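You operate a simulated robot arm through the tools that you are given. There is no shell and no other tool.

The job below is to be done with a simulated robot arm. You get a single attempt, and the scene is never put back.

Task
Put the white pouch labelled "Y2" from the top of the kitting bench on the film pack there and the white pouch labelled "N5" on the half shelf under the kitting bench. Put the black valve on the top of the kitting bench away on the top of the grey bench. Shut the kitting drawer. Stack the white remote labelled "M7" from the top of the grey bench on top of the white remote labelled "W2". Put two of the orange boxes from the top of the grey bench on the top of the kitting bench. Take the white cloth on the top of the grey bench and put it away on the shelf under the top of the packing table. Take the green bumper on the top of the grey bench and put it away on the top of the parts mat. Put the white damper that says "5" from the top of the goods table in the hold and the white damper marked "9" on top of the blue pump. Any order will do. Set down upright: white pouch, black valve.
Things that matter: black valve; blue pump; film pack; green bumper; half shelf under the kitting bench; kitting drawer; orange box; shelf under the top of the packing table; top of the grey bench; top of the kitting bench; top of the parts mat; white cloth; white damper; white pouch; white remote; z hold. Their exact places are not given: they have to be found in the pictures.

Only the result counts: the job must be done as asked and must still hold three seconds after the hand-in. Knocking over, shifting, dropping, spilling or breaking anything else fails it. Flat cloth is picked up by pressing the open fingertips on it (5 to 10 N) and closing them slowly along it; thin cloth reads only 2 to 8 mm in the jaws.

Robot
A 6-joint arm with a two-finger parallel gripper on a trunk, on a base that drives. Base frame: it is fixed to the floor where the robot stands at the start and does not move with it; the origin is under the middle of the robot, x ahead of it, y to its left, z up. Units: mm, rad, N and s.
Its first joint turns from -2.897 to 2.897 rad. Places, roughly: black valve [1750, 2750, 750]; blue pump [10250, 250, 750]; film pack [2000, 2750, 750]; green bumper (4x3x2 cm) [3000, 300, 800]; half shelf under the kitting bench [2200, 2400, 500]; kitting drawer [2100, 3400, 700]; orange box [2750, 1000, 750]; shelf under the top of the packing table [6900, 3000, 500]; top of the grey bench [2900, 800, 800]; top of the kitting bench [2100, 2800, 800]; top of the parts mat (24x41 cm) [3940, 4680, 800]; white cloth (10x6x3 cm) [2800, 200, 800]; white damper [10250, 250, 750]; white pouch [2000, 2750, 750]; white remote [2750, 750, 750]; z hold (21x17 cm) [10340, -180, 800]. Payload 3.91 kg.
The TCP is the grasp point between the finger pads, 30 mm short of the fingertips. In the tool frame z runs along the fingers and y along their closing line. Largest opening 110 mm; finger width 20, thickness 10; the body of the gripper, 48 by 112 mm, starts 55 mm behind the TCP.
Orientation is that of the tool frame in the base frame, as a unit quaternion [x, y, z, w]. With the fingers straight down and closing along the base's y, the tool's x points along the base's -x, its y along +y and its z along -z.

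Tools
- The arm moves only by the tool move_arm. Its argument "rows" is text: rows parted by semicolons, each of 7 numbers parted by spaces: the shift along the tool's x, y, z in mm, then the turn, a rotation vector about the tool's x, y, z in rad, then the gripper command, from -1 (shut) to 1 (fully open), values between in proportion. In form: dx dy dz wx wy wz claw; .... A call has 1 to 20 rows; each row is the pose to reach, as a shift and turn from the pose commanded when the call began, along the tool's axes at that moment. A row lasts 0.2 s, in which the tool goes at most 50 mm and 0.15 rad; a call with a longer step from one row to the next is refused whole, and so is a gripper value outside its range. A pose out of reach is approached as far as the arm can. The call stops where the force on the tool passes 40 N (or 10 N more than at its start, if that is more) or the arm is blocked; 0.2 s more then pass. The fingers move at their own pace (about 153 mm/s each) and stop on an object; they squeeze with about 25 N. The grip force told is the motor's: it shows also when the fingers shut on nothing. Time passes only in rows, and 0.2 s behind the last, so rows that repeat a pose let the fingers close. It gives the time, the measured TCP pose, the force on the tool (base axes), the opening and the grip force at its end, in the units of the frame above (readings bear some noise), with the torque about the TCP (base axes, N m) and any sound that the robot's microphone picked up.
- Cameras (640 x 400 px; columns grow to the right, rows downward): "scene" is now at [218.4, 224.9, 1374.3]; the picture's right is [-0.12, -0.99, 0.00], its down [-0.52, 0.06, -0.85] and it looks along [0.84, -0.10, -0.53] (base axes); focal length 272 px, centre (320, 200). "wrist" rides on the gripper at [72, 17, -103] in the tool frame; the picture's right is [-0.23, 0.97, 0.00], its down [-0.76, -0.18, -0.62] and it looks along [-0.61, -0.14, 0.78] (tool axes); focal length 222 px, centre (320, 200).
- capture(camera): a new picture of that camera. No time passes.
- base_move(legs): drives the robot by 1 to 6 legs, each [ahead, turn to the left] in mm and rad, along the robot's own axes; the way and the turn of a leg run together, so that a leg with both is an arc; at most 1500 mm and 3.142 rad a leg. The arm and the cameras ride along, it lands a little off, and it stops where it bumps. It gives what a move gives.
- aim_head(pan, tilt): turns the head with the scene camera to pan (to the left, within 2.094 rad either way) and tilt (down, from -0.506 to 1.204), counted from straight ahead of the robot. It gives what a move gives.
- point_at(camera, pixels): for up to 12 pixels [column, row] of the newest picture of that camera ("zoom" is the newest enlarged one), the place [x, y, z] in the base frame of the surface seen there, good to about 3 mm. No time passes.
- inspect(camera, box): a new picture of the part [left, top, right, bottom] of that camera's present view, enlarged. No time passes.
- job_done(): hands the job in; it is judged then, once.

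Leave the gripper open and the arm clear of the work at the hand-in unless told otherwise.

The tools are called after ">>>" by a JSON object that holds its "fn" and its "kwargs". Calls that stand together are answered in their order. move_arm: Moves the arm, as the interface text tells. Its arguments: {"type":"object","properties":{"rows":{"type":"string"}},"required":["rows"]} The other tools are called the same way: base_move (legs) drives the base; aim_head (pan, tilt) turns the head that bears the scene camera; capture (camera) takes a picture; point_at (camera, pixels) gives the place of the surface under pixels of a picture; inspect (camera, box) takes an enlarged picture of a part of a camera's view; job_done () hands the job in.

At the start:

```text
time: 0.0
eef_pos: [589.1, 241.8, 1098.8]
tool_rot: [0.0, 1.0, 0.0, 0.001]
force: [0.4, 0.1, 0.0]
torque: [0.02, 0.0, 0.05]
gripper_width: 109.8
finger_force: 0.1
robot x, y, heading: [1.9, -2.6, 0.001]
head pan, tilt: [-0.12, 0.555]
```

scene: 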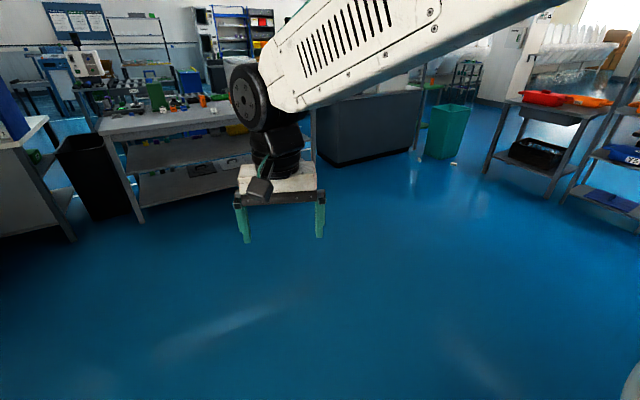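
wrist: 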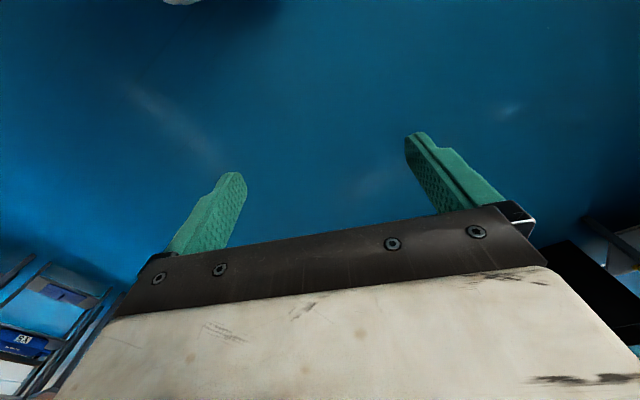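

I see the grey bench ahead and to the left. I'll look around with the head before moving.

>>> {"fn": "aim_head", "kwargs": {"pan": 0.6, "tilt": 0.35}}

```text
time: 1.1
eef_pos: [588.8, 241.4, 1099.0]
tool_rot: [0.0, 1.0, 0.0, 0.0]
force: [-0.8, 0.0, 0.6]
torque: [-0.01, 0.02, 0.0]
gripper_width: 109.9
finger_force: 0.1
robot x, y, heading: [-0.2, -0.6, -0.002]
head pan, tilt: [0.6, 0.351]
```

Next, a picture of this view.

>>> {"fn": "capture", "kwargs": {"camera": "scene"}}

```text
taken
```

scene: 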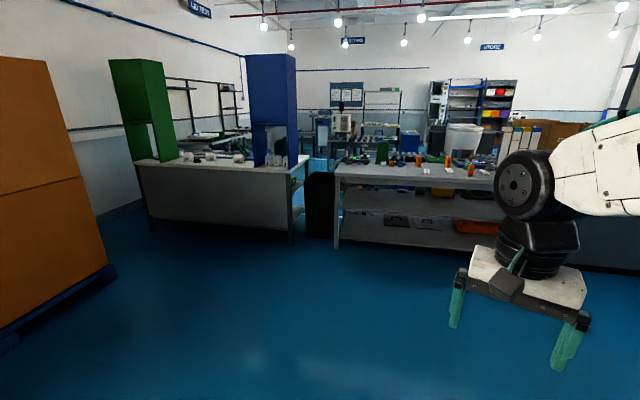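

The kitting bench (with the blue and green cabinets) is on the left, the grey bench right. I'll measure key points and enlarge.

>>> {"fn": "point_at", "kwargs": {"camera": "scene", "pixels": [[137, 163], [290, 172], [307, 156], [337, 170], [490, 178], [337, 245], [290, 240], [150, 225], [345, 160], [470, 170], [320, 230], [60, 280]]}}

>>> {"fn": "inspect", "kwargs": {"camera": "scene", "box": [320, 100, 520, 250]}}

>>> {"fn": "inspect", "kwargs": {"camera": "scene", "box": [100, 50, 340, 250]}}

```text
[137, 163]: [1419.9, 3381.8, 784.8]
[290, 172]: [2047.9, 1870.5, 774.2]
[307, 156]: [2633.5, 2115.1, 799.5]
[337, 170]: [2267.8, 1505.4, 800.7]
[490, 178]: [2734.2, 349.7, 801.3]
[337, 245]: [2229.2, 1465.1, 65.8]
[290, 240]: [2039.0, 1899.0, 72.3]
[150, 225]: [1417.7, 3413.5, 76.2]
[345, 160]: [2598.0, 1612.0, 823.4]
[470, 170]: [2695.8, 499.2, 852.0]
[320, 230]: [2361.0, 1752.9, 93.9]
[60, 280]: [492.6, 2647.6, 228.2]
```

```text
2.67 times, centred on (420, 175) of scene
```

zoom: 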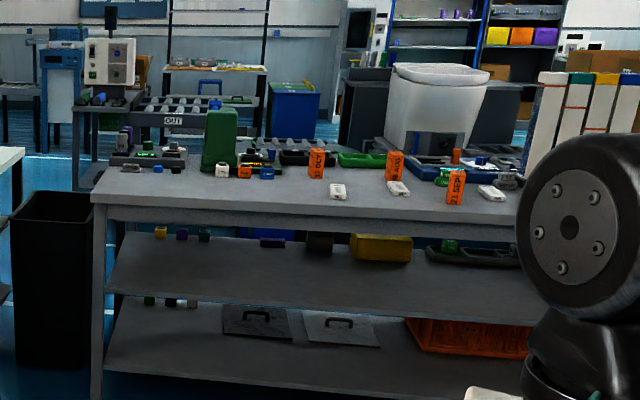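

```text
2.00 times, centred on (220, 150) of scene
```

zoom: 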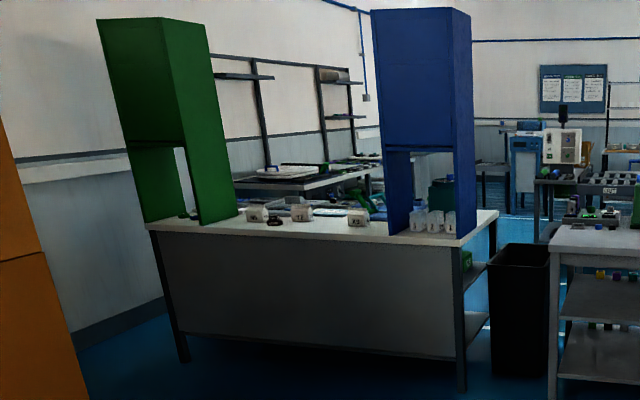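

The benches are rotated about 0.39 rad to the base frame. I'll drive up to the grey bench's near side first, stopping a little short, with the arm high.

>>> {"fn": "base_move", "kwargs": {"legs": [[0, 0.295], [1000, 0], [1000, 0], [0, 0.095]]}}

>>> {"fn": "aim_head", "kwargs": {"pan": 0.0, "tilt": 0.6}}

>>> {"fn": "capture", "kwargs": {"camera": "scene"}}

```text
time: 12.5
eef_pos: [2366.5, 1030.5, 1099.8]
tool_rot: [-0.2, 0.98, 0.0, -0.001]
force: [-0.1, -0.8, 0.1]
torque: [0.0, -0.01, -0.02]
gripper_width: 110.1
finger_force: 0.1
robot x, y, heading: [1920.3, 575.4, 0.404]
head pan, tilt: [0.6, 0.351]
```

```text
time: 13.5
eef_pos: [2367.3, 1031.3, 1098.2]
tool_rot: [-0.201, 0.98, 0.0, 0.0]
force: [-1.3, -0.7, -0.2]
torque: [0.01, 0.01, 0.02]
gripper_width: 109.9
finger_force: 0.1
robot x, y, heading: [1919.3, 576.8, 0.403]
head pan, tilt: [0.0, 0.6]
```

```text
taken
```

scene: 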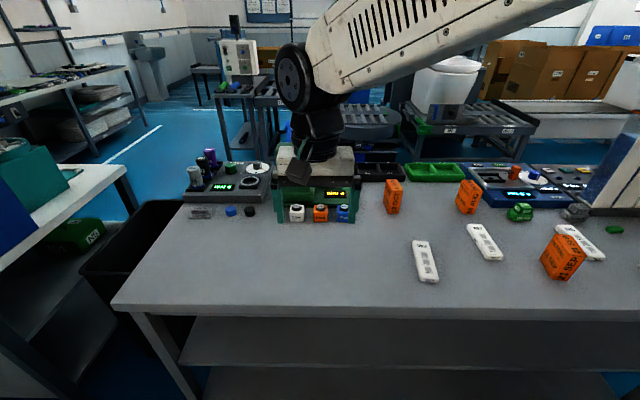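

Now the bench top is visible. I'll enlarge parts for reading the labels.

>>> {"fn": "inspect", "kwargs": {"camera": "scene", "box": [360, 150, 640, 325]}}

>>> {"fn": "inspect", "kwargs": {"camera": "scene", "box": [160, 130, 380, 240]}}

>>> {"fn": "point_at", "kwargs": {"camera": "scene", "pixels": [[426, 262], [485, 243], [580, 243], [394, 184], [468, 184], [565, 240], [520, 211], [614, 229], [575, 211], [434, 165], [112, 307], [600, 318]]}}

>>> {"fn": "aim_head", "kwargs": {"pan": -0.7, "tilt": 0.6}}

>>> {"fn": "capture", "kwargs": {"camera": "scene"}}

```text
2.29 times, centred on (500, 238) of scene
```

zoom: 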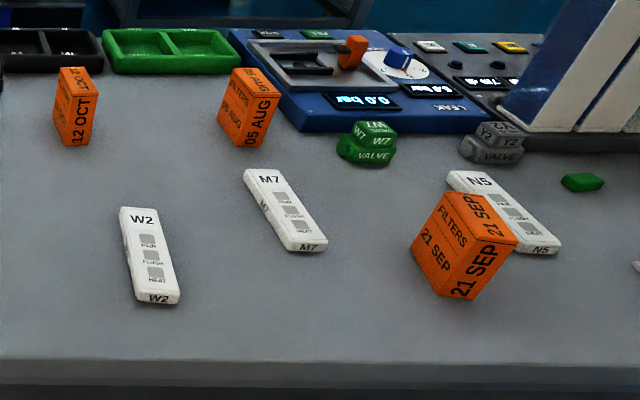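

```text
2.91 times, centred on (270, 185) of scene
```

zoom: 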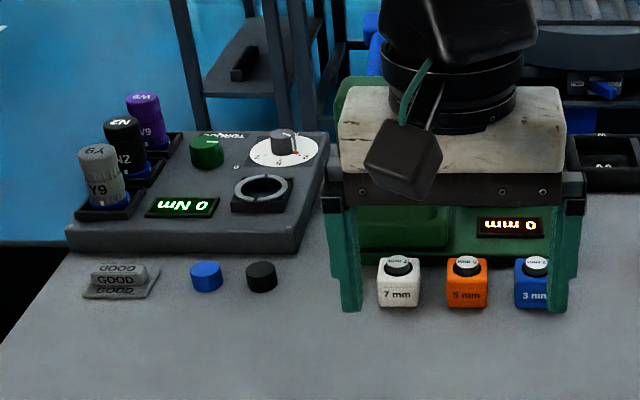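

```text
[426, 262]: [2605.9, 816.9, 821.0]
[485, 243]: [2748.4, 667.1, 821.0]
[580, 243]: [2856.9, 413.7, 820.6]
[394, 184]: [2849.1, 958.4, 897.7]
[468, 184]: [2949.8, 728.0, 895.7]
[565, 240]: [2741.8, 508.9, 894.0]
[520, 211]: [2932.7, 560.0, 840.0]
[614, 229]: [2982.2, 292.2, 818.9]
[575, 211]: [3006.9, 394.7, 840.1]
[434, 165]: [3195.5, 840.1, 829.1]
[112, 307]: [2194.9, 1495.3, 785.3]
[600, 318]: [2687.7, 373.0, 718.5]
```

```text
time: 14.6
eef_pos: [2366.8, 1031.1, 1098.9]
tool_rot: [-0.2, 0.98, 0.0, 0.0]
force: [0.3, -0.3, 0.8]
torque: [-0.01, -0.02, 0.02]
gripper_width: 110.0
finger_force: 0.1
robot x, y, heading: [1921.5, 576.0, 0.401]
head pan, tilt: [-0.7, 0.6]
```

```text
taken
```

scene: 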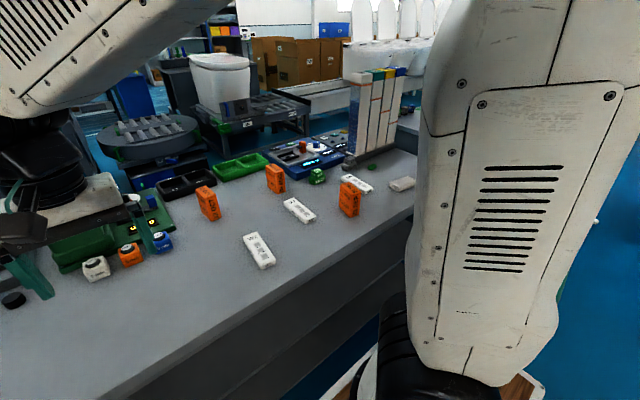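

The whitish item at (401,183) may be the cloth. I'll enlarge it and measure.

>>> {"fn": "inspect", "kwargs": {"camera": "scene", "box": [300, 120, 430, 240]}}

>>> {"fn": "point_at", "kwargs": {"camera": "scene", "pixels": [[401, 184], [390, 185], [412, 180], [369, 168], [350, 100], [414, 152]]}}

```text
3.33 times, centred on (365, 180) of scene
```

zoom: 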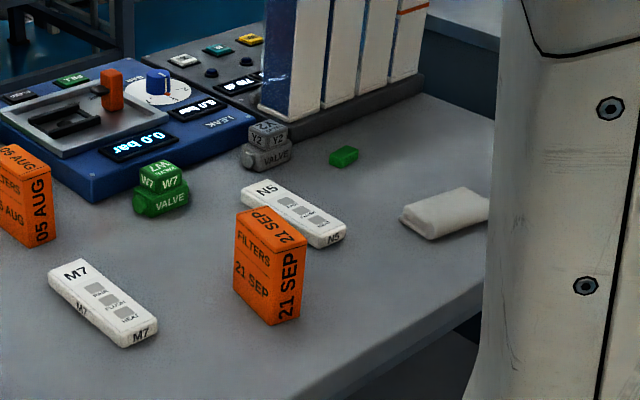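

```text
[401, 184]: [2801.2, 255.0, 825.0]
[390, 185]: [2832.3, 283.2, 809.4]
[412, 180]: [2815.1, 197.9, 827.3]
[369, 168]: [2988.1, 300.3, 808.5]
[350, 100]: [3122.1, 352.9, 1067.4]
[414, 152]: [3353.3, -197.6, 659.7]
```

The cloth is a folded one at about (2805,225). I'll aim the head back and measure the remotes' corners.

>>> {"fn": "aim_head", "kwargs": {"pan": -0.3, "tilt": 0.65}}

>>> {"fn": "capture", "kwargs": {"camera": "scene"}}

>>> {"fn": "inspect", "kwargs": {"camera": "scene", "box": [260, 150, 460, 275]}}

```text
time: 15.5
eef_pos: [2367.0, 1030.9, 1099.8]
tool_rot: [-0.2, 0.98, 0.0, 0.0]
force: [-0.4, 0.5, 0.2]
torque: [0.03, 0.0, 0.02]
gripper_width: 110.2
finger_force: 0.0
robot x, y, heading: [1920.8, 579.1, 0.398]
head pan, tilt: [-0.3, 0.649]
```

```text
taken
```

scene: 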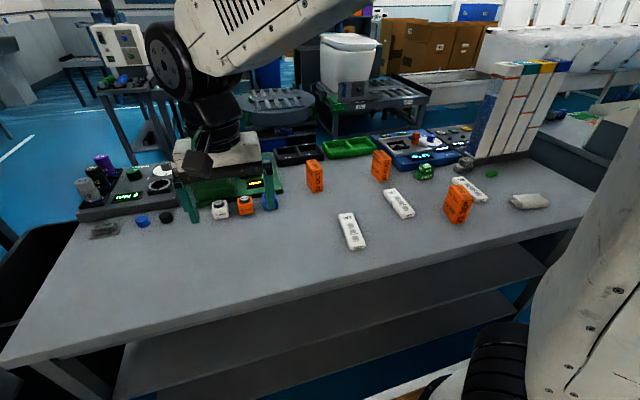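

```text
3.20 times, centred on (360, 212) of scene
```

zoom: 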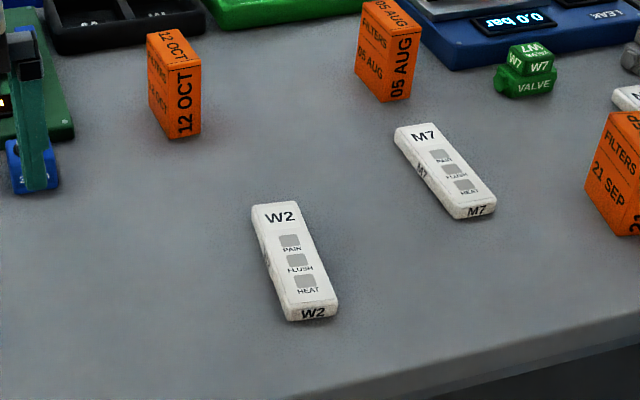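

Reading corner points of both remotes' top faces and the boxes from the enlarged picture.

>>> {"fn": "point_at", "kwargs": {"camera": "zoom", "pixels": [[257, 208], [294, 204], [333, 298], [289, 304], [401, 130], [430, 127], [491, 198], [459, 204], [150, 35], [168, 68], [197, 66], [184, 34]]}}

>>> {"fn": "point_at", "kwargs": {"camera": "scene", "pixels": [[350, 231], [399, 202], [376, 160], [388, 157], [381, 166], [316, 165], [321, 191], [510, 200], [530, 193], [549, 202], [520, 208], [491, 174]]}}

```text
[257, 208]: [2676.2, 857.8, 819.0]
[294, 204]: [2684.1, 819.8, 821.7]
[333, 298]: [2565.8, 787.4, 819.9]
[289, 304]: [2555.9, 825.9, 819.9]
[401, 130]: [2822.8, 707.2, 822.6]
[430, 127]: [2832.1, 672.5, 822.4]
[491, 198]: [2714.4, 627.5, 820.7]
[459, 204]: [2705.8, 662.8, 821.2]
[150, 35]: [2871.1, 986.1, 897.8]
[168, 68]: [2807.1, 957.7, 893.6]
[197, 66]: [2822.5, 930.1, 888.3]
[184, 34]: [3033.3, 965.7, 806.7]
```

```text
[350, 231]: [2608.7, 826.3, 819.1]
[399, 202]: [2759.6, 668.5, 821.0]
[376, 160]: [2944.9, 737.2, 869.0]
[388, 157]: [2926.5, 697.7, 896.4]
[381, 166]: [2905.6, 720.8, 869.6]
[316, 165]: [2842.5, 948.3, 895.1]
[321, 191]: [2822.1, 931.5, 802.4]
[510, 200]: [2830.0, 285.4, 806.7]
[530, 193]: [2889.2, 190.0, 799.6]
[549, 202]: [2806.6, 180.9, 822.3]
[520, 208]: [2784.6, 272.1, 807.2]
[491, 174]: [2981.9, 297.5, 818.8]
```

Both remotes are in reach. M7 centre (2769,667), yaw 0.364; W2 centre (2620,823), yaw 0.263. I move above M7 at height ~970.

>>> {"fn": "move_arm", "kwargs": {"rows": "-19 -41 0 0 0 0.01 0.3;-38 -82 0 0 0 0.02 0.3;-57 -123 0 0 0 0.039 0.3;-76 -164 0 0 0 0.039 0.3;-95 -205 10 0 0 0.039 0.3;-114 -246 20 0 0 0.039 0.3;-133 -287 40 0 0 0.039 0.3;-152 -328 60 0 0 0.039 0.3;-171 -369 80 0 0 0.039 0.3;-190 -410 100 0 0 0.039 0.3;-209 -451 120 0 0 0.039 0.3;-227 -492 130 0 0 0.039 0.3;-227 -492 130 0 0 0.039 0.3"}}

>>> {"fn": "capture", "kwargs": {"camera": "wrist"}}

>>> {"fn": "capture", "kwargs": {"camera": "scene"}}

```text
time: 18.3
eef_pos: [2769.6, 666.3, 967.8]
tool_rot: [-0.181, 0.983, 0.0, 0.0]
force: [0.5, -1.0, 0.2]
torque: [0.01, -0.01, 0.01]
gripper_width: 71.5
finger_force: 0.2
robot x, y, heading: [1919.5, 579.2, 0.4]
head pan, tilt: [-0.3, 0.649]
```

```text
taken
```

wrist: 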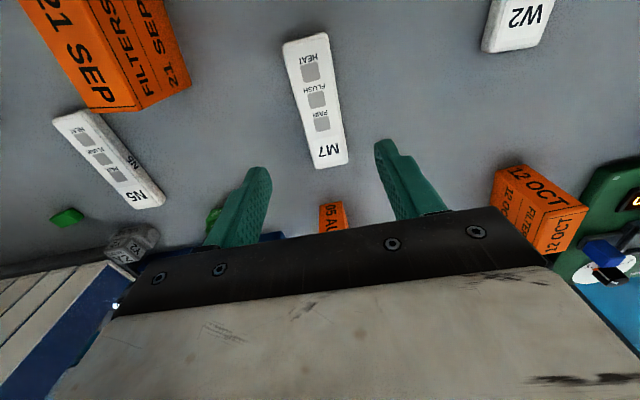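

```text
taken
```

scene: 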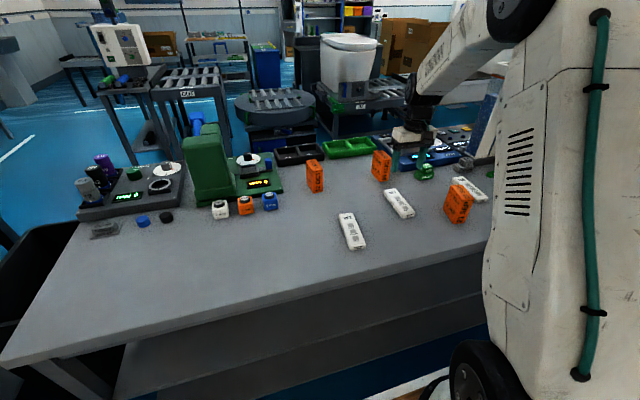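

The tool is over M7. I'll check its corners from the wrist picture.

>>> {"fn": "point_at", "kwargs": {"camera": "wrist", "pixels": [[286, 44], [326, 36], [344, 159], [312, 163], [316, 97]]}}

```text
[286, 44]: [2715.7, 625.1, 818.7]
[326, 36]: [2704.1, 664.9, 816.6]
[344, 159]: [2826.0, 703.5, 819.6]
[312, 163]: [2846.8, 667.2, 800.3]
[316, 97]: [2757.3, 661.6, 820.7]
```

Center confirmed. Descend 134 mm and close on M7.

>>> {"fn": "move_arm", "kwargs": {"rows": "0 0 40 0 0 0.03 0.3;0 0 80 0 0 0.03 0.3;0 0 110 0 0 0.03 0.3;0 0 134 0 0 0.03 0.3;0 0 134 0 0 0.03 0.3;0 0 134 0 0 0.03 -1;0 0 134 0 0 0.03 -1;0 0 134 0 0 0.03 -1;0 0 134 0 0 0.03 -1"}}

```text
time: 20.3
eef_pos: [2770.4, 668.7, 836.7]
tool_rot: [-0.168, 0.986, 0.001, 0.0]
force: [0.1, 1.0, -0.5]
torque: [-0.02, -0.04, 0.01]
gripper_width: 45.4
finger_force: 25.2
robot x, y, heading: [1916.3, 577.9, 0.406]
head pan, tilt: [-0.3, 0.649]
```

Gripped at 45 mm. Lift a little and look.

>>> {"fn": "move_arm", "kwargs": {"rows": "0 0 -30 0 0 0 -1;0 0 -70 0 0 0 -1;0 0 -100 0 0 0 -1"}}

>>> {"fn": "capture", "kwargs": {"camera": "wrist"}}

>>> {"fn": "inspect", "kwargs": {"camera": "scene", "box": [310, 130, 480, 260]}}

```text
time: 21.1
eef_pos: [2771.1, 668.8, 933.5]
tool_rot: [-0.167, 0.986, 0.0, 0.0]
force: [-0.2, 0.3, -0.1]
torque: [-0.01, 0.02, 0.02]
gripper_width: 0.0
finger_force: 25.1
robot x, y, heading: [1922.5, 578.7, 0.409]
head pan, tilt: [-0.3, 0.649]
```

```text
taken
```

wrist: 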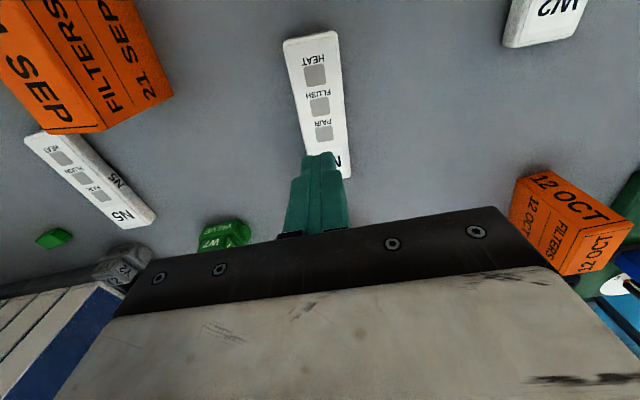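

```text
3.08 times, centred on (395, 195) of scene
```

zoom: 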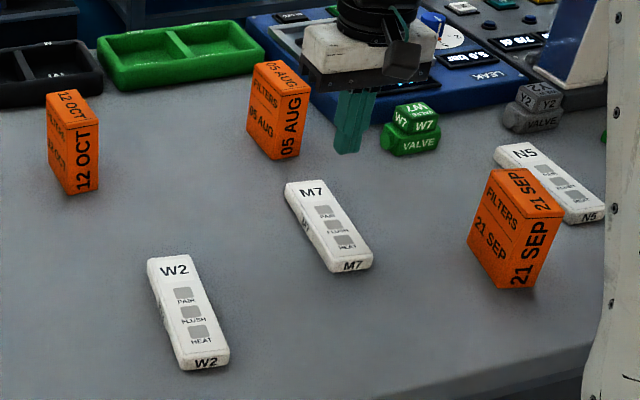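

The grip slipped; the fingers were too high or skewed. I'll measure the remote again, with edges, from both pictures.

>>> {"fn": "point_at", "kwargs": {"camera": "wrist", "pixels": [[286, 46], [335, 38], [347, 150], [340, 80], [298, 120], [288, 60]]}}

>>> {"fn": "point_at", "kwargs": {"camera": "zoom", "pixels": [[288, 186], [325, 182], [368, 256], [333, 265], [310, 222], [347, 219]]}}

```text
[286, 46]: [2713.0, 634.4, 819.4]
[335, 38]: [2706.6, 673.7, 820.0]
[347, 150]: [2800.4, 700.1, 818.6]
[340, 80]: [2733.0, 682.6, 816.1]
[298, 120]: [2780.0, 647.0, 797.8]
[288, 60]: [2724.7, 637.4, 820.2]
```

```text
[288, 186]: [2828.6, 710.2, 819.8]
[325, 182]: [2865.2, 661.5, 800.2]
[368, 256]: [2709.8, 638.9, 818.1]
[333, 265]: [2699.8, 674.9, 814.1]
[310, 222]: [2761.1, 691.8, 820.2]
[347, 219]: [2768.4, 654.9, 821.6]
```

The remote is now at (2767,673), yaw 0.275. I retry with aligned yaw and lower tips, then lift slowly.

>>> {"fn": "move_arm", "kwargs": {"rows": "2 6 0 0 0 0.06 0.3;2 6 0 0 0 0.06 0.3;2 6 40 0 0 0.06 0.3;2 6 80 0 0 0.06 0.3;2 6 95 0 0 0.06 0.3;2 6 102 0 0 0.06 0.3;2 6 102 0 0 0.06 0.3;2 6 102 0 0 0.06 -0.1;2 6 102 0 0 0.06 -0.25;2 6 102 0 0 0.06 -0.4;2 6 102 0 0 0.06 -1;2 6 102 0 0 0.06 -1;2 6 102 0 0 0.06 -1;2 6 102 0 0 0.06 -1"}}

>>> {"fn": "capture", "kwargs": {"camera": "wrist"}}

```text
time: 24.1
eef_pos: [2765.4, 674.2, 833.3]
tool_rot: [-0.137, 0.991, 0.0, -0.001]
force: [-0.1, 0.4, 0.8]
torque: [0.06, -0.02, -0.02]
gripper_width: 45.4
finger_force: 25.2
robot x, y, heading: [1919.4, 580.0, 0.408]
head pan, tilt: [-0.3, 0.649]
```

```text
taken
```

wrist: 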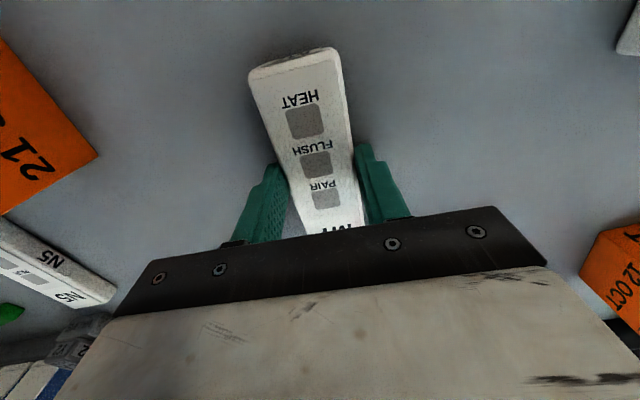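

It looks properly straddled. Lift slowly 20 mm.

>>> {"fn": "move_arm", "kwargs": {"rows": "0 0 -4 0 0 0 -1;0 0 -8 0 0 0 -1;0 0 -12 0 0 0 -1;0 0 -16 0 0 0 -1;0 0 -20 0 0 0 -1"}}

>>> {"fn": "capture", "kwargs": {"camera": "wrist"}}

```text
time: 25.3
eef_pos: [2764.9, 672.4, 853.8]
tool_rot: [-0.137, 0.991, 0.0, 0.001]
force: [-0.8, -0.3, -2.5]
torque: [0.01, 0.0, -0.03]
gripper_width: 45.3
finger_force: 24.7
robot x, y, heading: [1920.6, 576.9, 0.404]
head pan, tilt: [-0.3, 0.649]
```

```text
taken
```

wrist: 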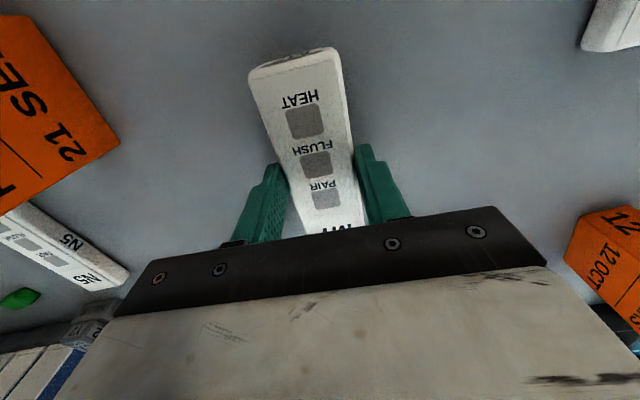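

M7 is held. Raise 55 mm and carry gently over W2.

>>> {"fn": "move_arm", "kwargs": {"rows": "0 0 -8 0 0 0 -1;0 0 -20 0 0 0 -1;0 0 -34 0 0 0 -1;0 0 -46 0 0 0 -1;4 8 -54 0 0 0 -1;12 23 -55 0 0 0 -1;23 42 -55 0 0 0 -1;34 63 -55 0 0 0 -1;45 84 -55 0 0 0 -1;56 105 -55 0 0 0 -1;67 126 -55 0 0 0 -1;78 147 -55 0 0 0.01 -1;88 165 -55 0 0 0.012 -1;95 177 -55 0 0 0.012 -1;98.4 183.3 -55 0 0 0.012 -1;98.4 183.3 -55 0 0 0.012 -1"}}

>>> {"fn": "capture", "kwargs": {"camera": "wrist"}}

>>> {"fn": "inspect", "kwargs": {"camera": "scene", "box": [270, 150, 470, 275]}}

```text
time: 28.7
eef_pos: [2619.5, 822.8, 908.3]
tool_rot: [-0.13, 0.991, 0.0, 0.001]
force: [0.4, -0.7, -1.0]
torque: [0.05, 0.04, -0.01]
gripper_width: 45.3
finger_force: 24.6
robot x, y, heading: [1922.2, 576.8, 0.4]
head pan, tilt: [-0.3, 0.649]
```

```text
taken
```

wrist: 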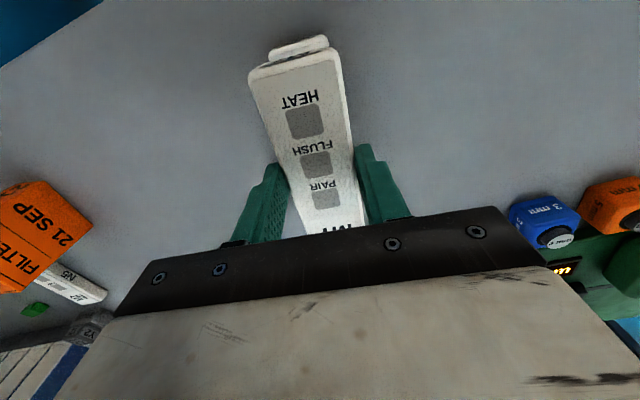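

```text
3.20 times, centred on (370, 212) of scene
```

zoom: 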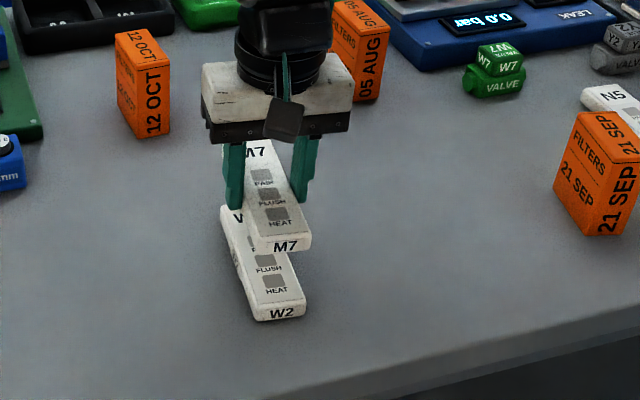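

I'll compare end points of M7 (held) and W2 (below).

>>> {"fn": "point_at", "kwargs": {"camera": "wrist", "pixels": [[254, 78], [330, 54], [273, 58], [324, 42], [350, 130], [267, 125]]}}

>>> {"fn": "point_at", "kwargs": {"camera": "zoom", "pixels": [[258, 243], [306, 234], [256, 311], [301, 300], [228, 225], [281, 190]]}}

```text
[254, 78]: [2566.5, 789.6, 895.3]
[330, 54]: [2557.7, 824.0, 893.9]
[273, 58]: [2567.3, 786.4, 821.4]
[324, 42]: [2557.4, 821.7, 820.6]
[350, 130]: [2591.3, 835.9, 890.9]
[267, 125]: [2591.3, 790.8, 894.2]
```

```text
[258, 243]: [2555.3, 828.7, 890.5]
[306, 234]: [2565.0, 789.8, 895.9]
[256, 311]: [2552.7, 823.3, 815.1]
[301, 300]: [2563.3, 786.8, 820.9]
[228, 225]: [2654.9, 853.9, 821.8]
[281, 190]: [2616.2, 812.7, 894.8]
```

Alignment within ~3 mm. Lower gently 53 mm, then open a little.

>>> {"fn": "move_arm", "kwargs": {"rows": "0 -2 10 0 0 0 -1;0 -2 22 0 0 0 -1;0 -2 34 0 0 0 -1;0 -2 44 0 0 0 -1;0 -2 49 0 0 0 -1;0 -2 51 0 0 0 -1;0 -2 52.5 0 0 0 -1;0 -2 52.5 0 0 0 -1"}}

```text
time: 30.5
eef_pos: [2620.4, 820.2, 855.2]
tool_rot: [-0.132, 0.991, 0.0, 0.001]
force: [0.3, 0.8, -1.1]
torque: [-0.01, 0.03, 0.0]
gripper_width: 45.5
finger_force: 24.9
robot x, y, heading: [1920.9, 575.6, 0.404]
head pan, tilt: [-0.3, 0.649]
```

No clear contact yet; lower 3 mm more in small steps.

>>> {"fn": "move_arm", "kwargs": {"rows": "0 0 1 0 0 0 -1;0 0 1.5 0 0 0 -1;0 0 2 0 0 0 -1;0 0 2 0 0 0 -1"}}

```text
time: 31.5
eef_pos: [2623.5, 820.4, 854.7]
tool_rot: [-0.131, 0.991, 0.001, 0.001]
force: [0.1, -0.2, -0.8]
torque: [0.01, -0.02, 0.0]
gripper_width: 45.3
finger_force: 25.0
robot x, y, heading: [1919.8, 576.4, 0.405]
head pan, tilt: [-0.3, 0.649]
```

>>> {"fn": "inspect", "kwargs": {"camera": "scene", "box": [310, 190, 400, 260]}}

>>> {"fn": "move_arm", "kwargs": {"rows": "0 0 1 0 0 0 -1;0 0 2 0 0 0 -1;0 0 2 0 0 0 -1"}}

```text
5.71 times, centred on (355, 225) of scene
```

zoom: 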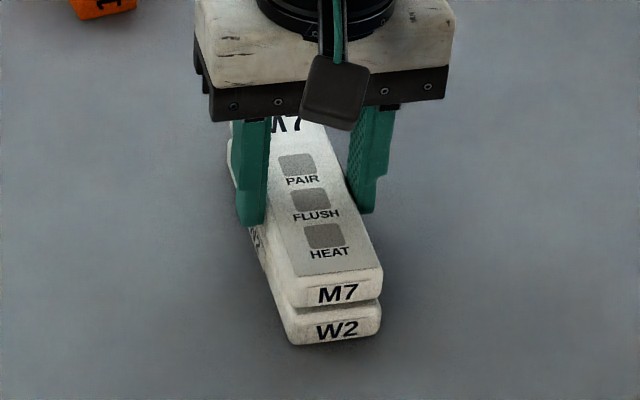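

```text
time: 32.3
eef_pos: [2621.8, 821.0, 853.1]
tool_rot: [-0.13, 0.991, 0.0, 0.001]
force: [0.3, -0.7, 20.1]
torque: [-0.15, 0.4, -0.02]
gripper_width: 45.6
finger_force: 24.0
robot x, y, heading: [1917.5, 575.4, 0.404]
head pan, tilt: [-0.3, 0.649]
```

Contact (20 N). Now back off slightly, open to about 66 mm and rise.

>>> {"fn": "move_arm", "kwargs": {"rows": "0 0 -1 0 0 0 -1;0 0 -1.5 0 0 0 -0.1;0 0 -1.5 0 0 0 0.1;0 0 -1.5 0 0 0 0.2;0 0 -1.5 0 0 0 0.2;0 0 -20 0 0 0 0.2;0 0 -60 0 0 0 0.3;0 0 -105 0 0 0 0.3;0 0 -150 0 0 0 0.3"}}

>>> {"fn": "inspect", "kwargs": {"camera": "scene", "box": [270, 150, 470, 275]}}

>>> {"fn": "capture", "kwargs": {"camera": "wrist"}}

```text
time: 34.3
eef_pos: [2621.6, 820.8, 1002.3]
tool_rot: [-0.131, 0.991, 0.0, 0.0]
force: [-0.1, -0.1, -1.4]
torque: [0.0, 0.0, 0.01]
gripper_width: 71.3
finger_force: 0.1
robot x, y, heading: [1917.5, 574.3, 0.402]
head pan, tilt: [-0.3, 0.649]
```

```text
3.20 times, centred on (370, 212) of scene
```

zoom: 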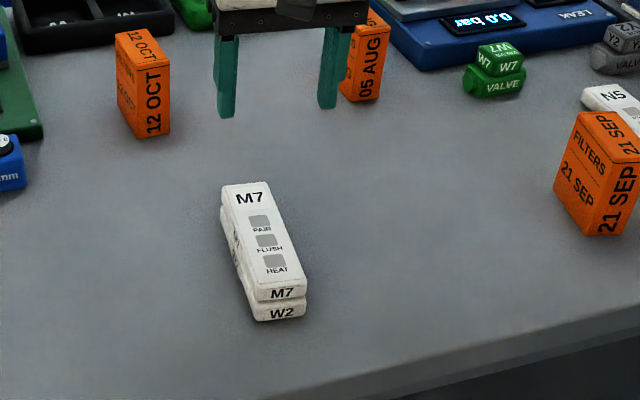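

```text
taken
```

wrist: 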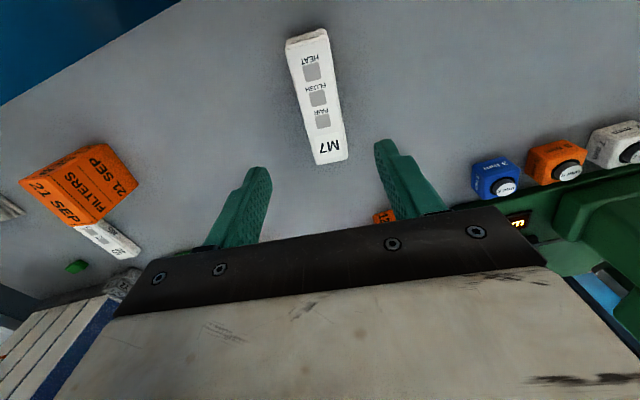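

M7 is on W2. Next box "12 OCT": measure its top corners in this enlarged picture.

>>> {"fn": "point_at", "kwargs": {"camera": "zoom", "pixels": [[118, 36], [149, 31], [168, 62], [138, 67], [123, 108], [143, 134], [166, 130], [340, 70], [368, 14], [388, 27], [355, 95], [376, 96]]}}

>>> {"fn": "capture", "kwargs": {"camera": "scene"}}

```text
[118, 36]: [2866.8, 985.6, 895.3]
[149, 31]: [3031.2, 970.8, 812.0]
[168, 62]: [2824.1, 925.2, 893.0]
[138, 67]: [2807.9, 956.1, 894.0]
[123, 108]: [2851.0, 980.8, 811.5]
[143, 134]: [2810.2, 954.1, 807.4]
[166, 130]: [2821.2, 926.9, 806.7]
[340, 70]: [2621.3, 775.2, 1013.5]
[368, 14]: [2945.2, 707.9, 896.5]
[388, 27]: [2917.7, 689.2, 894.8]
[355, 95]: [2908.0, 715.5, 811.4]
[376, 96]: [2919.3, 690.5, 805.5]
```

```text
taken
```

scene: 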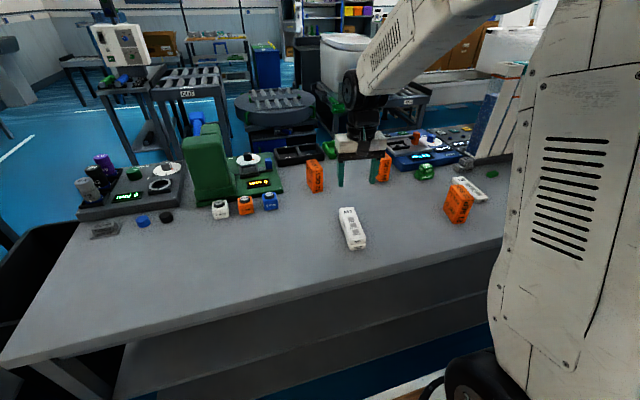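

Box "12 OCT" centre ≈ (2846,955), yaw 0.47, 35 mm wide; slightly out of reach, so I drive 120 mm ahead.

>>> {"fn": "base_move", "kwargs": {"legs": [[120, 0]]}}

```text
time: 35.5
eef_pos: [2731.9, 870.4, 1002.5]
tool_rot: [-0.133, 0.991, 0.0, -0.001]
force: [0.8, 0.4, 0.5]
torque: [0.03, -0.01, 0.01]
gripper_width: 71.4
finger_force: 0.1
robot x, y, heading: [2032.5, 623.7, 0.409]
head pan, tilt: [-0.3, 0.649]
```

Move over the box at z≈970 with yaw 0.47.

>>> {"fn": "move_arm", "kwargs": {"rows": "-30 12 0 0 0 -0.07 0.3;-65 25 10 0 0 -0.14 0.3;-100 40 20 0 0 -0.205 0.3;-132 52 30 0 0 -0.205 0.3;-132 52 30 0 0 -0.205 0.3"}}

>>> {"fn": "capture", "kwargs": {"camera": "wrist"}}

```text
time: 36.7
eef_pos: [2845.1, 955.2, 975.2]
tool_rot: [-0.233, 0.972, 0.0, -0.001]
force: [1.0, 0.1, 0.4]
torque: [0.0, -0.06, 0.03]
gripper_width: 71.2
finger_force: 0.2
robot x, y, heading: [2029.4, 623.4, 0.409]
head pan, tilt: [-0.3, 0.649]
```

```text
taken
```

wrist: 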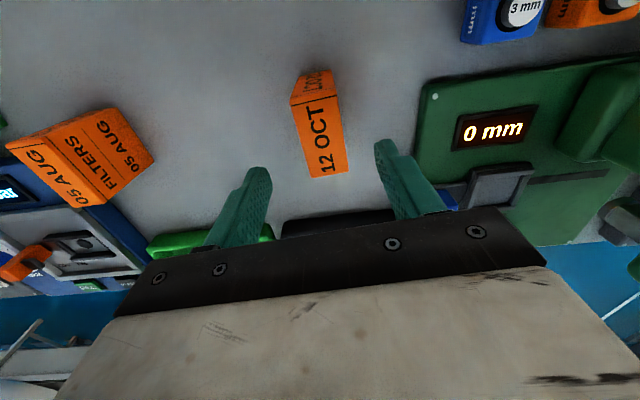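

Check top corners of the box from the wrist.

>>> {"fn": "point_at", "kwargs": {"camera": "wrist", "pixels": [[292, 107], [335, 98], [345, 170], [308, 176], [318, 138]]}}

```text
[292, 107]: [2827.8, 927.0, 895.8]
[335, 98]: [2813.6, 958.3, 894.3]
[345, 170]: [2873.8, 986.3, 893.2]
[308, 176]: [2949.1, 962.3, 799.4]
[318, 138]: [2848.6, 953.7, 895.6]
```

Centred. Descend to z≈848 and close slowly.

>>> {"fn": "move_arm", "kwargs": {"rows": "-4 0 40 0 0 0.015 0.3;-4 0 80 0 0 0.015 0.3;-4 0 110 0 0 0.015 0.3;-4 0 126 0 0 0.015 0.3;-4 0 126 0 0 0.015 0.0;-4 0 126 0 0 0.015 -0.2;-4 0 126 0 0 0.015 -0.35;-4 0 126 0 0 0.015 -1;-4 0 126 0 0 0.015 -1;-4 0 126 0 0 0.015 -1;-4 0 120 0 0 0.015 -1;-4 0 112 0 0 0.015 -1;-4 0 100 0 0 0.015 -1"}}

>>> {"fn": "capture", "kwargs": {"camera": "wrist"}}

```text
time: 39.5
eef_pos: [2847.7, 953.7, 873.2]
tool_rot: [-0.227, 0.974, 0.0, 0.0]
force: [-0.6, 0.2, -1.9]
torque: [-0.02, 0.07, 0.01]
gripper_width: 38.1
finger_force: 25.1
robot x, y, heading: [2030.9, 620.5, 0.409]
head pan, tilt: [-0.3, 0.649]
```

```text
taken
```

wrist: 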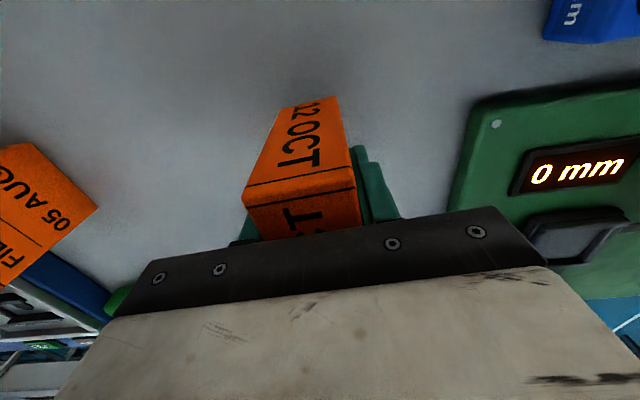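

Held at 38 mm. Lift to ~1060 and draw the arm in toward the robot.

>>> {"fn": "move_arm", "kwargs": {"rows": "0 0 -10 0 0 0 -1;0 0 -30 0 0 0 -1;0 0 -55 0 0 0 -1;0 0 -80 0 0 0 -1;0 0 -105 0 0 0 -1;0 0 -130 0 0 0 -1;0 0 -155 0 0 0 -1;0 0 -180 0 0 0 -1;15 0 -190 0 0 0 -1;40 0 -200 0 0 0 -1;65 0 -210 0 0 0 -1;90 0 -220 0 0 0 -1;115 0 -220 0 0 0 -1;140 0 -220 0 0 0 -1;165 0 -220 0 0 0 -1;190 0 -220 0 0 0 -1;210 0 -220 0 0 0 -1;220 0 -220 0 0 0 -1"}}

>>> {"fn": "base_move", "kwargs": {"legs": [[-250, 0], [0, 1.506], [950, 0], [950, 0], [0, -1.52]]}}

>>> {"fn": "aim_head", "kwargs": {"pan": 0.1, "tilt": 0.6}}

>>> {"fn": "capture", "kwargs": {"camera": "scene"}}

```text
time: 43.3
eef_pos: [2651.7, 859.0, 1094.1]
tool_rot: [-0.226, 0.974, -0.001, 0.0]
force: [0.2, 0.7, -2.1]
torque: [-0.04, -0.01, 0.01]
gripper_width: 37.9
finger_force: 24.4
robot x, y, heading: [2035.7, 621.9, 0.409]
head pan, tilt: [-0.3, 0.649]
```

```text
time: 61.6
eef_pos: [1810.7, 2525.3, 1093.6]
tool_rot: [-0.209, 0.978, 0.001, 0.0]
force: [-0.5, 0.3, -2.0]
torque: [-0.02, -0.01, -0.06]
gripper_width: 37.9
finger_force: 25.2
robot x, y, heading: [1178.1, 2311.2, 0.371]
head pan, tilt: [-0.3, 0.649]
```

```text
time: 62.5
eef_pos: [1812.0, 2524.9, 1093.5]
tool_rot: [-0.209, 0.978, 0.001, 0.001]
force: [0.0, 0.1, -2.1]
torque: [0.01, 0.01, -0.01]
gripper_width: 37.8
finger_force: 24.3
robot x, y, heading: [1182.2, 2312.0, 0.367]
head pan, tilt: [0.099, 0.6]
```

```text
taken
```

scene: 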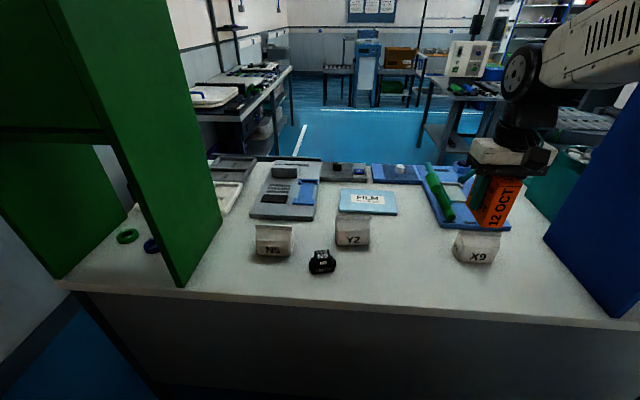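

I see pouches N5 (273,240), Y2 (352,232), X9 (477,247), the black valve (322,262), the film pack (368,201). Measure and enlarge.

>>> {"fn": "inspect", "kwargs": {"camera": "scene", "box": [200, 140, 520, 320]}}

>>> {"fn": "point_at", "kwargs": {"camera": "scene", "pixels": [[342, 190], [394, 194], [397, 213], [340, 210], [322, 262], [352, 226], [273, 230], [477, 240], [415, 265], [400, 285], [420, 310], [440, 280]]}}

```text
2.00 times, centred on (360, 230) of scene
```

zoom: 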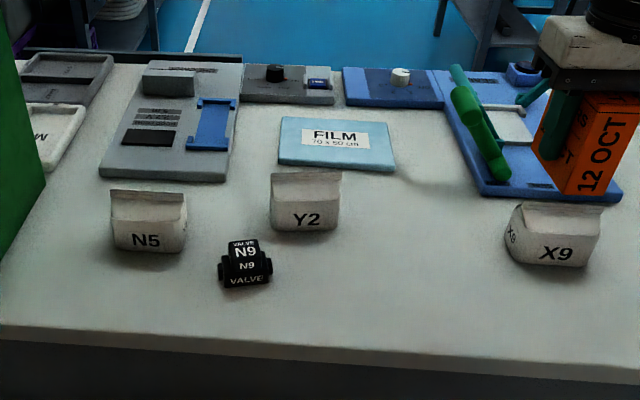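

```text
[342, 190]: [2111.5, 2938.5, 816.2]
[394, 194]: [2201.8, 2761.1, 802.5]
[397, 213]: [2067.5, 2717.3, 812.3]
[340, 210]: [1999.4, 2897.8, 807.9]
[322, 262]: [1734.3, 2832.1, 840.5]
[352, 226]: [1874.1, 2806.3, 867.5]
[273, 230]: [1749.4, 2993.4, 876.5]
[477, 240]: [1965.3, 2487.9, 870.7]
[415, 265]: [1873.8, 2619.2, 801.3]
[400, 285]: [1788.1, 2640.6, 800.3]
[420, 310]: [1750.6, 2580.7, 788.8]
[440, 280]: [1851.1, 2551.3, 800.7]
```

Box 1 goes to (1870,2600), free top space between Y2 and X9. Move over and lower gently.

>>> {"fn": "move_arm", "kwargs": {"rows": "-20 10 0 0 0 0 -1;-45 24 10 0 0 0 -1;-70 38 25 0 0 0 -1;-84 45 45 0 0 0 -1;-84 45 75 0 0 0 -1;-84 45 105 0 0 0 -1;-84 45 135 0 0 0 -1;-84 45 165 0 0 0 -1;-84 45 190 0 0 0 -1;-84 45 210 0 0 0 -1;-84 45 225 0 0 0 -1;-84 45 234 0 0 0 -1;-84 45 238 0 0 0 -1;-84 45 240 0 0 0 -1;-84 45 241 0 0 0 -1"}}

>>> {"fn": "capture", "kwargs": {"camera": "scene"}}

```text
time: 65.7
eef_pos: [1868.2, 2600.7, 852.6]
tool_rot: [-0.208, 0.978, 0.0, 0.0]
force: [-0.3, 0.2, -1.5]
torque: [-0.01, 0.0, 0.0]
gripper_width: 37.8
finger_force: 24.6
robot x, y, heading: [1178.2, 2312.2, 0.371]
head pan, tilt: [0.099, 0.6]
```

```text
taken
```

scene: 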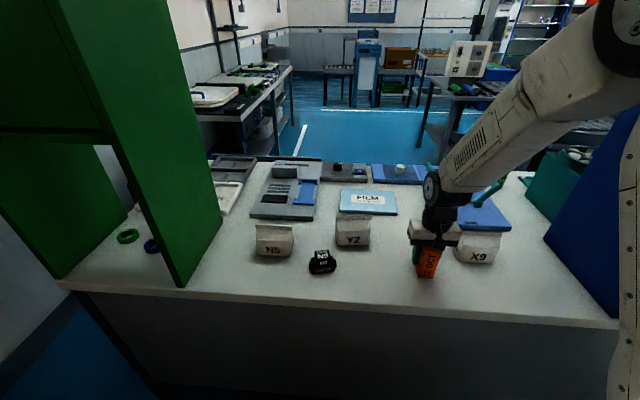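

Now lower in 1 mm steps until contact.

>>> {"fn": "move_arm", "kwargs": {"rows": "0 0 1 0 0 0 -1;0 0 2 0 0 0 -1;0 0 2 0 0 0 -1"}}

```text
time: 66.5
eef_pos: [1869.6, 2601.0, 850.7]
tool_rot: [-0.209, 0.978, -0.001, 0.0]
force: [0.2, 0.0, -1.1]
torque: [-0.03, 0.01, 0.01]
gripper_width: 38.1
finger_force: 24.9
robot x, y, heading: [1183.1, 2310.7, 0.377]
head pan, tilt: [0.099, 0.6]
```

>>> {"fn": "move_arm", "kwargs": {"rows": "0 0 0.7 0 0 0 -1;0 0 1.4 0 0 0 -1;0 0 2 0 0 0 -1;0 0 2 0 0 0 -1"}}

```text
time: 67.5
eef_pos: [1868.6, 2600.3, 849.1]
tool_rot: [-0.209, 0.978, 0.0, 0.0]
force: [0.9, 0.2, -1.8]
torque: [-0.02, -0.03, 0.04]
gripper_width: 38.2
finger_force: 25.4
robot x, y, heading: [1179.3, 2307.8, 0.371]
head pan, tilt: [0.099, 0.6]
```

>>> {"fn": "move_arm", "kwargs": {"rows": "0 0 0.7 0 0 0 -1;0 0 1.4 0 0 0 -1;0 0 2 0 0 0 -1;0 0 2 0 0 0 -1"}}

```text
time: 68.5
eef_pos: [1869.7, 2600.5, 847.1]
tool_rot: [-0.209, 0.978, 0.0, 0.0]
force: [-1.1, 0.1, 7.0]
torque: [0.0, 0.18, 0.01]
gripper_width: 37.7
finger_force: 25.1
robot x, y, heading: [1184.3, 2312.7, 0.369]
head pan, tilt: [0.099, 0.6]
```

Contact (7 N). Open to ~66 mm and rise.

>>> {"fn": "move_arm", "kwargs": {"rows": "0 0 0 0 0 0 -0.2;0 0 0 0 0 0 0;0 0 0 0 0 0 0.2;0 0 -10 0 0 0 0.2;0 0 -40 0 0 0 0.3;0 0 -85 0 0 0 0.3;0 0 -130 0 0 0 0.3;0 0 -175 0 0 0 0.3;0 0 -210 0 0 0 0.3"}}

>>> {"fn": "capture", "kwargs": {"camera": "scene"}}

>>> {"fn": "inspect", "kwargs": {"camera": "scene", "box": [230, 180, 430, 305]}}

```text
time: 70.5
eef_pos: [1869.8, 2601.7, 1056.0]
tool_rot: [-0.209, 0.978, 0.0, 0.001]
force: [0.0, 1.0, 0.7]
torque: [0.02, -0.01, -0.02]
gripper_width: 71.8
finger_force: 0.1
robot x, y, heading: [1184.0, 2311.0, 0.374]
head pan, tilt: [0.099, 0.6]
```

```text
taken
```

scene: 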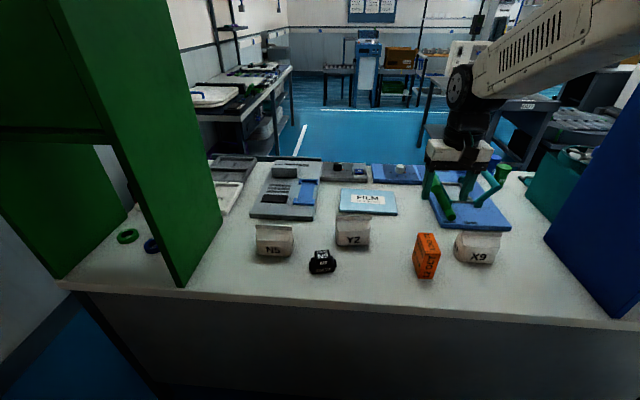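

```text
3.20 times, centred on (330, 242) of scene
```

zoom: 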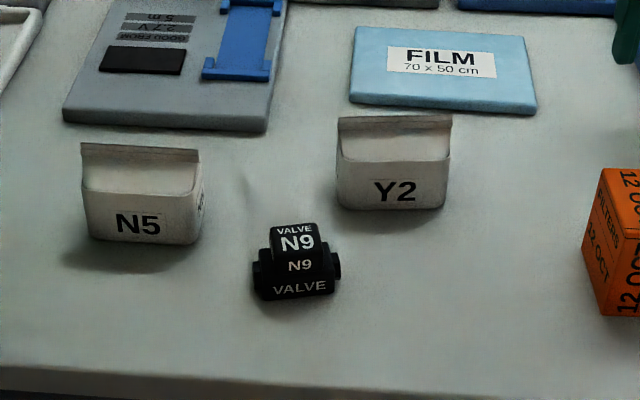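

Measure pouch Y2, N5, film pack and valve corners.

>>> {"fn": "point_at", "kwargs": {"camera": "zoom", "pixels": [[341, 124], [449, 121], [341, 160], [447, 166], [342, 196], [440, 205], [358, 30], [522, 42], [534, 108], [354, 96], [295, 232], [295, 285]]}}

>>> {"fn": "point_at", "kwargs": {"camera": "zoom", "pixels": [[84, 147], [198, 154], [86, 192], [200, 195], [92, 232], [190, 240], [262, 270], [335, 265], [275, 228], [315, 226], [440, 75], [140, 165]]}}

```text
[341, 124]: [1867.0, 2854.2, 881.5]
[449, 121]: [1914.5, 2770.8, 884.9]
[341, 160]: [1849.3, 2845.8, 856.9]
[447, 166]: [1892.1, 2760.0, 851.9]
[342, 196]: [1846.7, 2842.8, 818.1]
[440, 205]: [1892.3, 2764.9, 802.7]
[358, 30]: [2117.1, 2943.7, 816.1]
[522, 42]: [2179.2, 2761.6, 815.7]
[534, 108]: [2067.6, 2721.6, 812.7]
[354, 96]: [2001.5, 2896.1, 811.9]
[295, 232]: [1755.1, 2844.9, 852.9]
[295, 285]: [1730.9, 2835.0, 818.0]
```

```text
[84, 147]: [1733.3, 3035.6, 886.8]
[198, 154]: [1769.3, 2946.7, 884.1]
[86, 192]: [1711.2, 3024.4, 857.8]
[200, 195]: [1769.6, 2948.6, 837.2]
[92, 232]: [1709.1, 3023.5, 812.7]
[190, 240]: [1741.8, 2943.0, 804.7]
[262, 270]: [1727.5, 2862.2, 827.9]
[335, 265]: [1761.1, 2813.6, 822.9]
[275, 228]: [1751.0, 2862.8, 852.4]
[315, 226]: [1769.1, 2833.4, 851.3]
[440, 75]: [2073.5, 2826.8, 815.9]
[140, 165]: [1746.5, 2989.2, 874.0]
```

Y2's ridge runs (1867,2854)–(1914,2771), so I must close along its 44 mm depth (tool yaw ≈ −1.05). First drive 100 mm closer so the film pack (centre 2091,2831) is in reach.

>>> {"fn": "base_move", "kwargs": {"legs": [[100, 0]]}}

```text
time: 71.7
eef_pos: [1961.5, 2638.7, 1056.1]
tool_rot: [-0.21, 0.978, 0.0, 0.001]
force: [-0.1, 0.0, 0.3]
torque: [0.02, 0.01, 0.04]
gripper_width: 71.7
finger_force: 0.1
robot x, y, heading: [1278.2, 2346.6, 0.37]
head pan, tilt: [0.099, 0.6]
```

Move above Y2 while turning the tool by 1.477 rad.

>>> {"fn": "move_arm", "kwargs": {"rows": "0 18 0 0 0 0.147 0.3;0 37 0 0 0 0.295 0.3;-1 56 0 0 0 0.443 0.3;-2 75 0 0 0 0.590 0.3;-3 94 0 0 0 0.738 0.3;-4 112 0 0 0 0.886 0.3;-5 131 0 0 0 1.033 0.3;-6 150 10 0 0 1.181 0.3;-7 169 20 0 0 1.329 0.3;-7 187.5 30 0 0 1.477 0.3;-7 187.5 50 0 0 1.477 0.3;-7 187.5 60 0 0 1.477 0.3"}}

>>> {"fn": "capture", "kwargs": {"camera": "wrist"}}

>>> {"fn": "capture", "kwargs": {"camera": "scene"}}

```text
time: 74.2
eef_pos: [1891.0, 2814.3, 996.8]
tool_rot: [0.503, 0.864, 0.0, -0.001]
force: [-0.7, -0.4, 0.1]
torque: [-0.02, 0.0, -0.01]
gripper_width: 71.3
finger_force: 0.0
robot x, y, heading: [1279.0, 2347.3, 0.375]
head pan, tilt: [0.099, 0.6]
```

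```text
taken
```

wrist: 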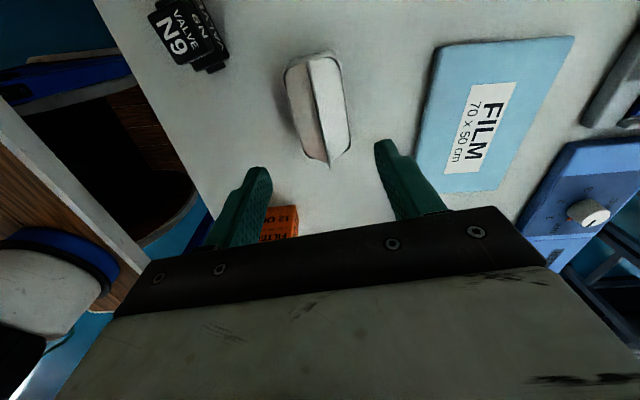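

```text
taken
```

scene: 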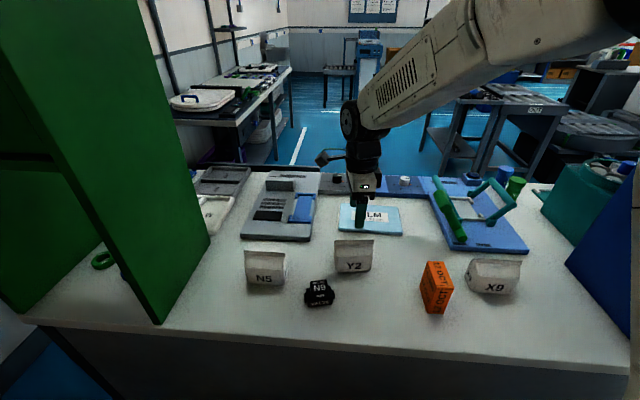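

Pouch seen from above at (318,105). Verify with point readings.

>>> {"fn": "point_at", "kwargs": {"camera": "wrist", "pixels": [[310, 60], [320, 110], [330, 160], [290, 80], [298, 130], [340, 70], [347, 120], [480, 112]]}}

```text
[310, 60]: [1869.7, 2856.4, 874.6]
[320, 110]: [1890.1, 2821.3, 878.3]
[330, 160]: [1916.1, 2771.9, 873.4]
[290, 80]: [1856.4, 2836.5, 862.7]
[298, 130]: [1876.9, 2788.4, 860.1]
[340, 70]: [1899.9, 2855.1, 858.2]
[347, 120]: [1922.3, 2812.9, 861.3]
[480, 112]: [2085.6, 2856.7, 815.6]
```

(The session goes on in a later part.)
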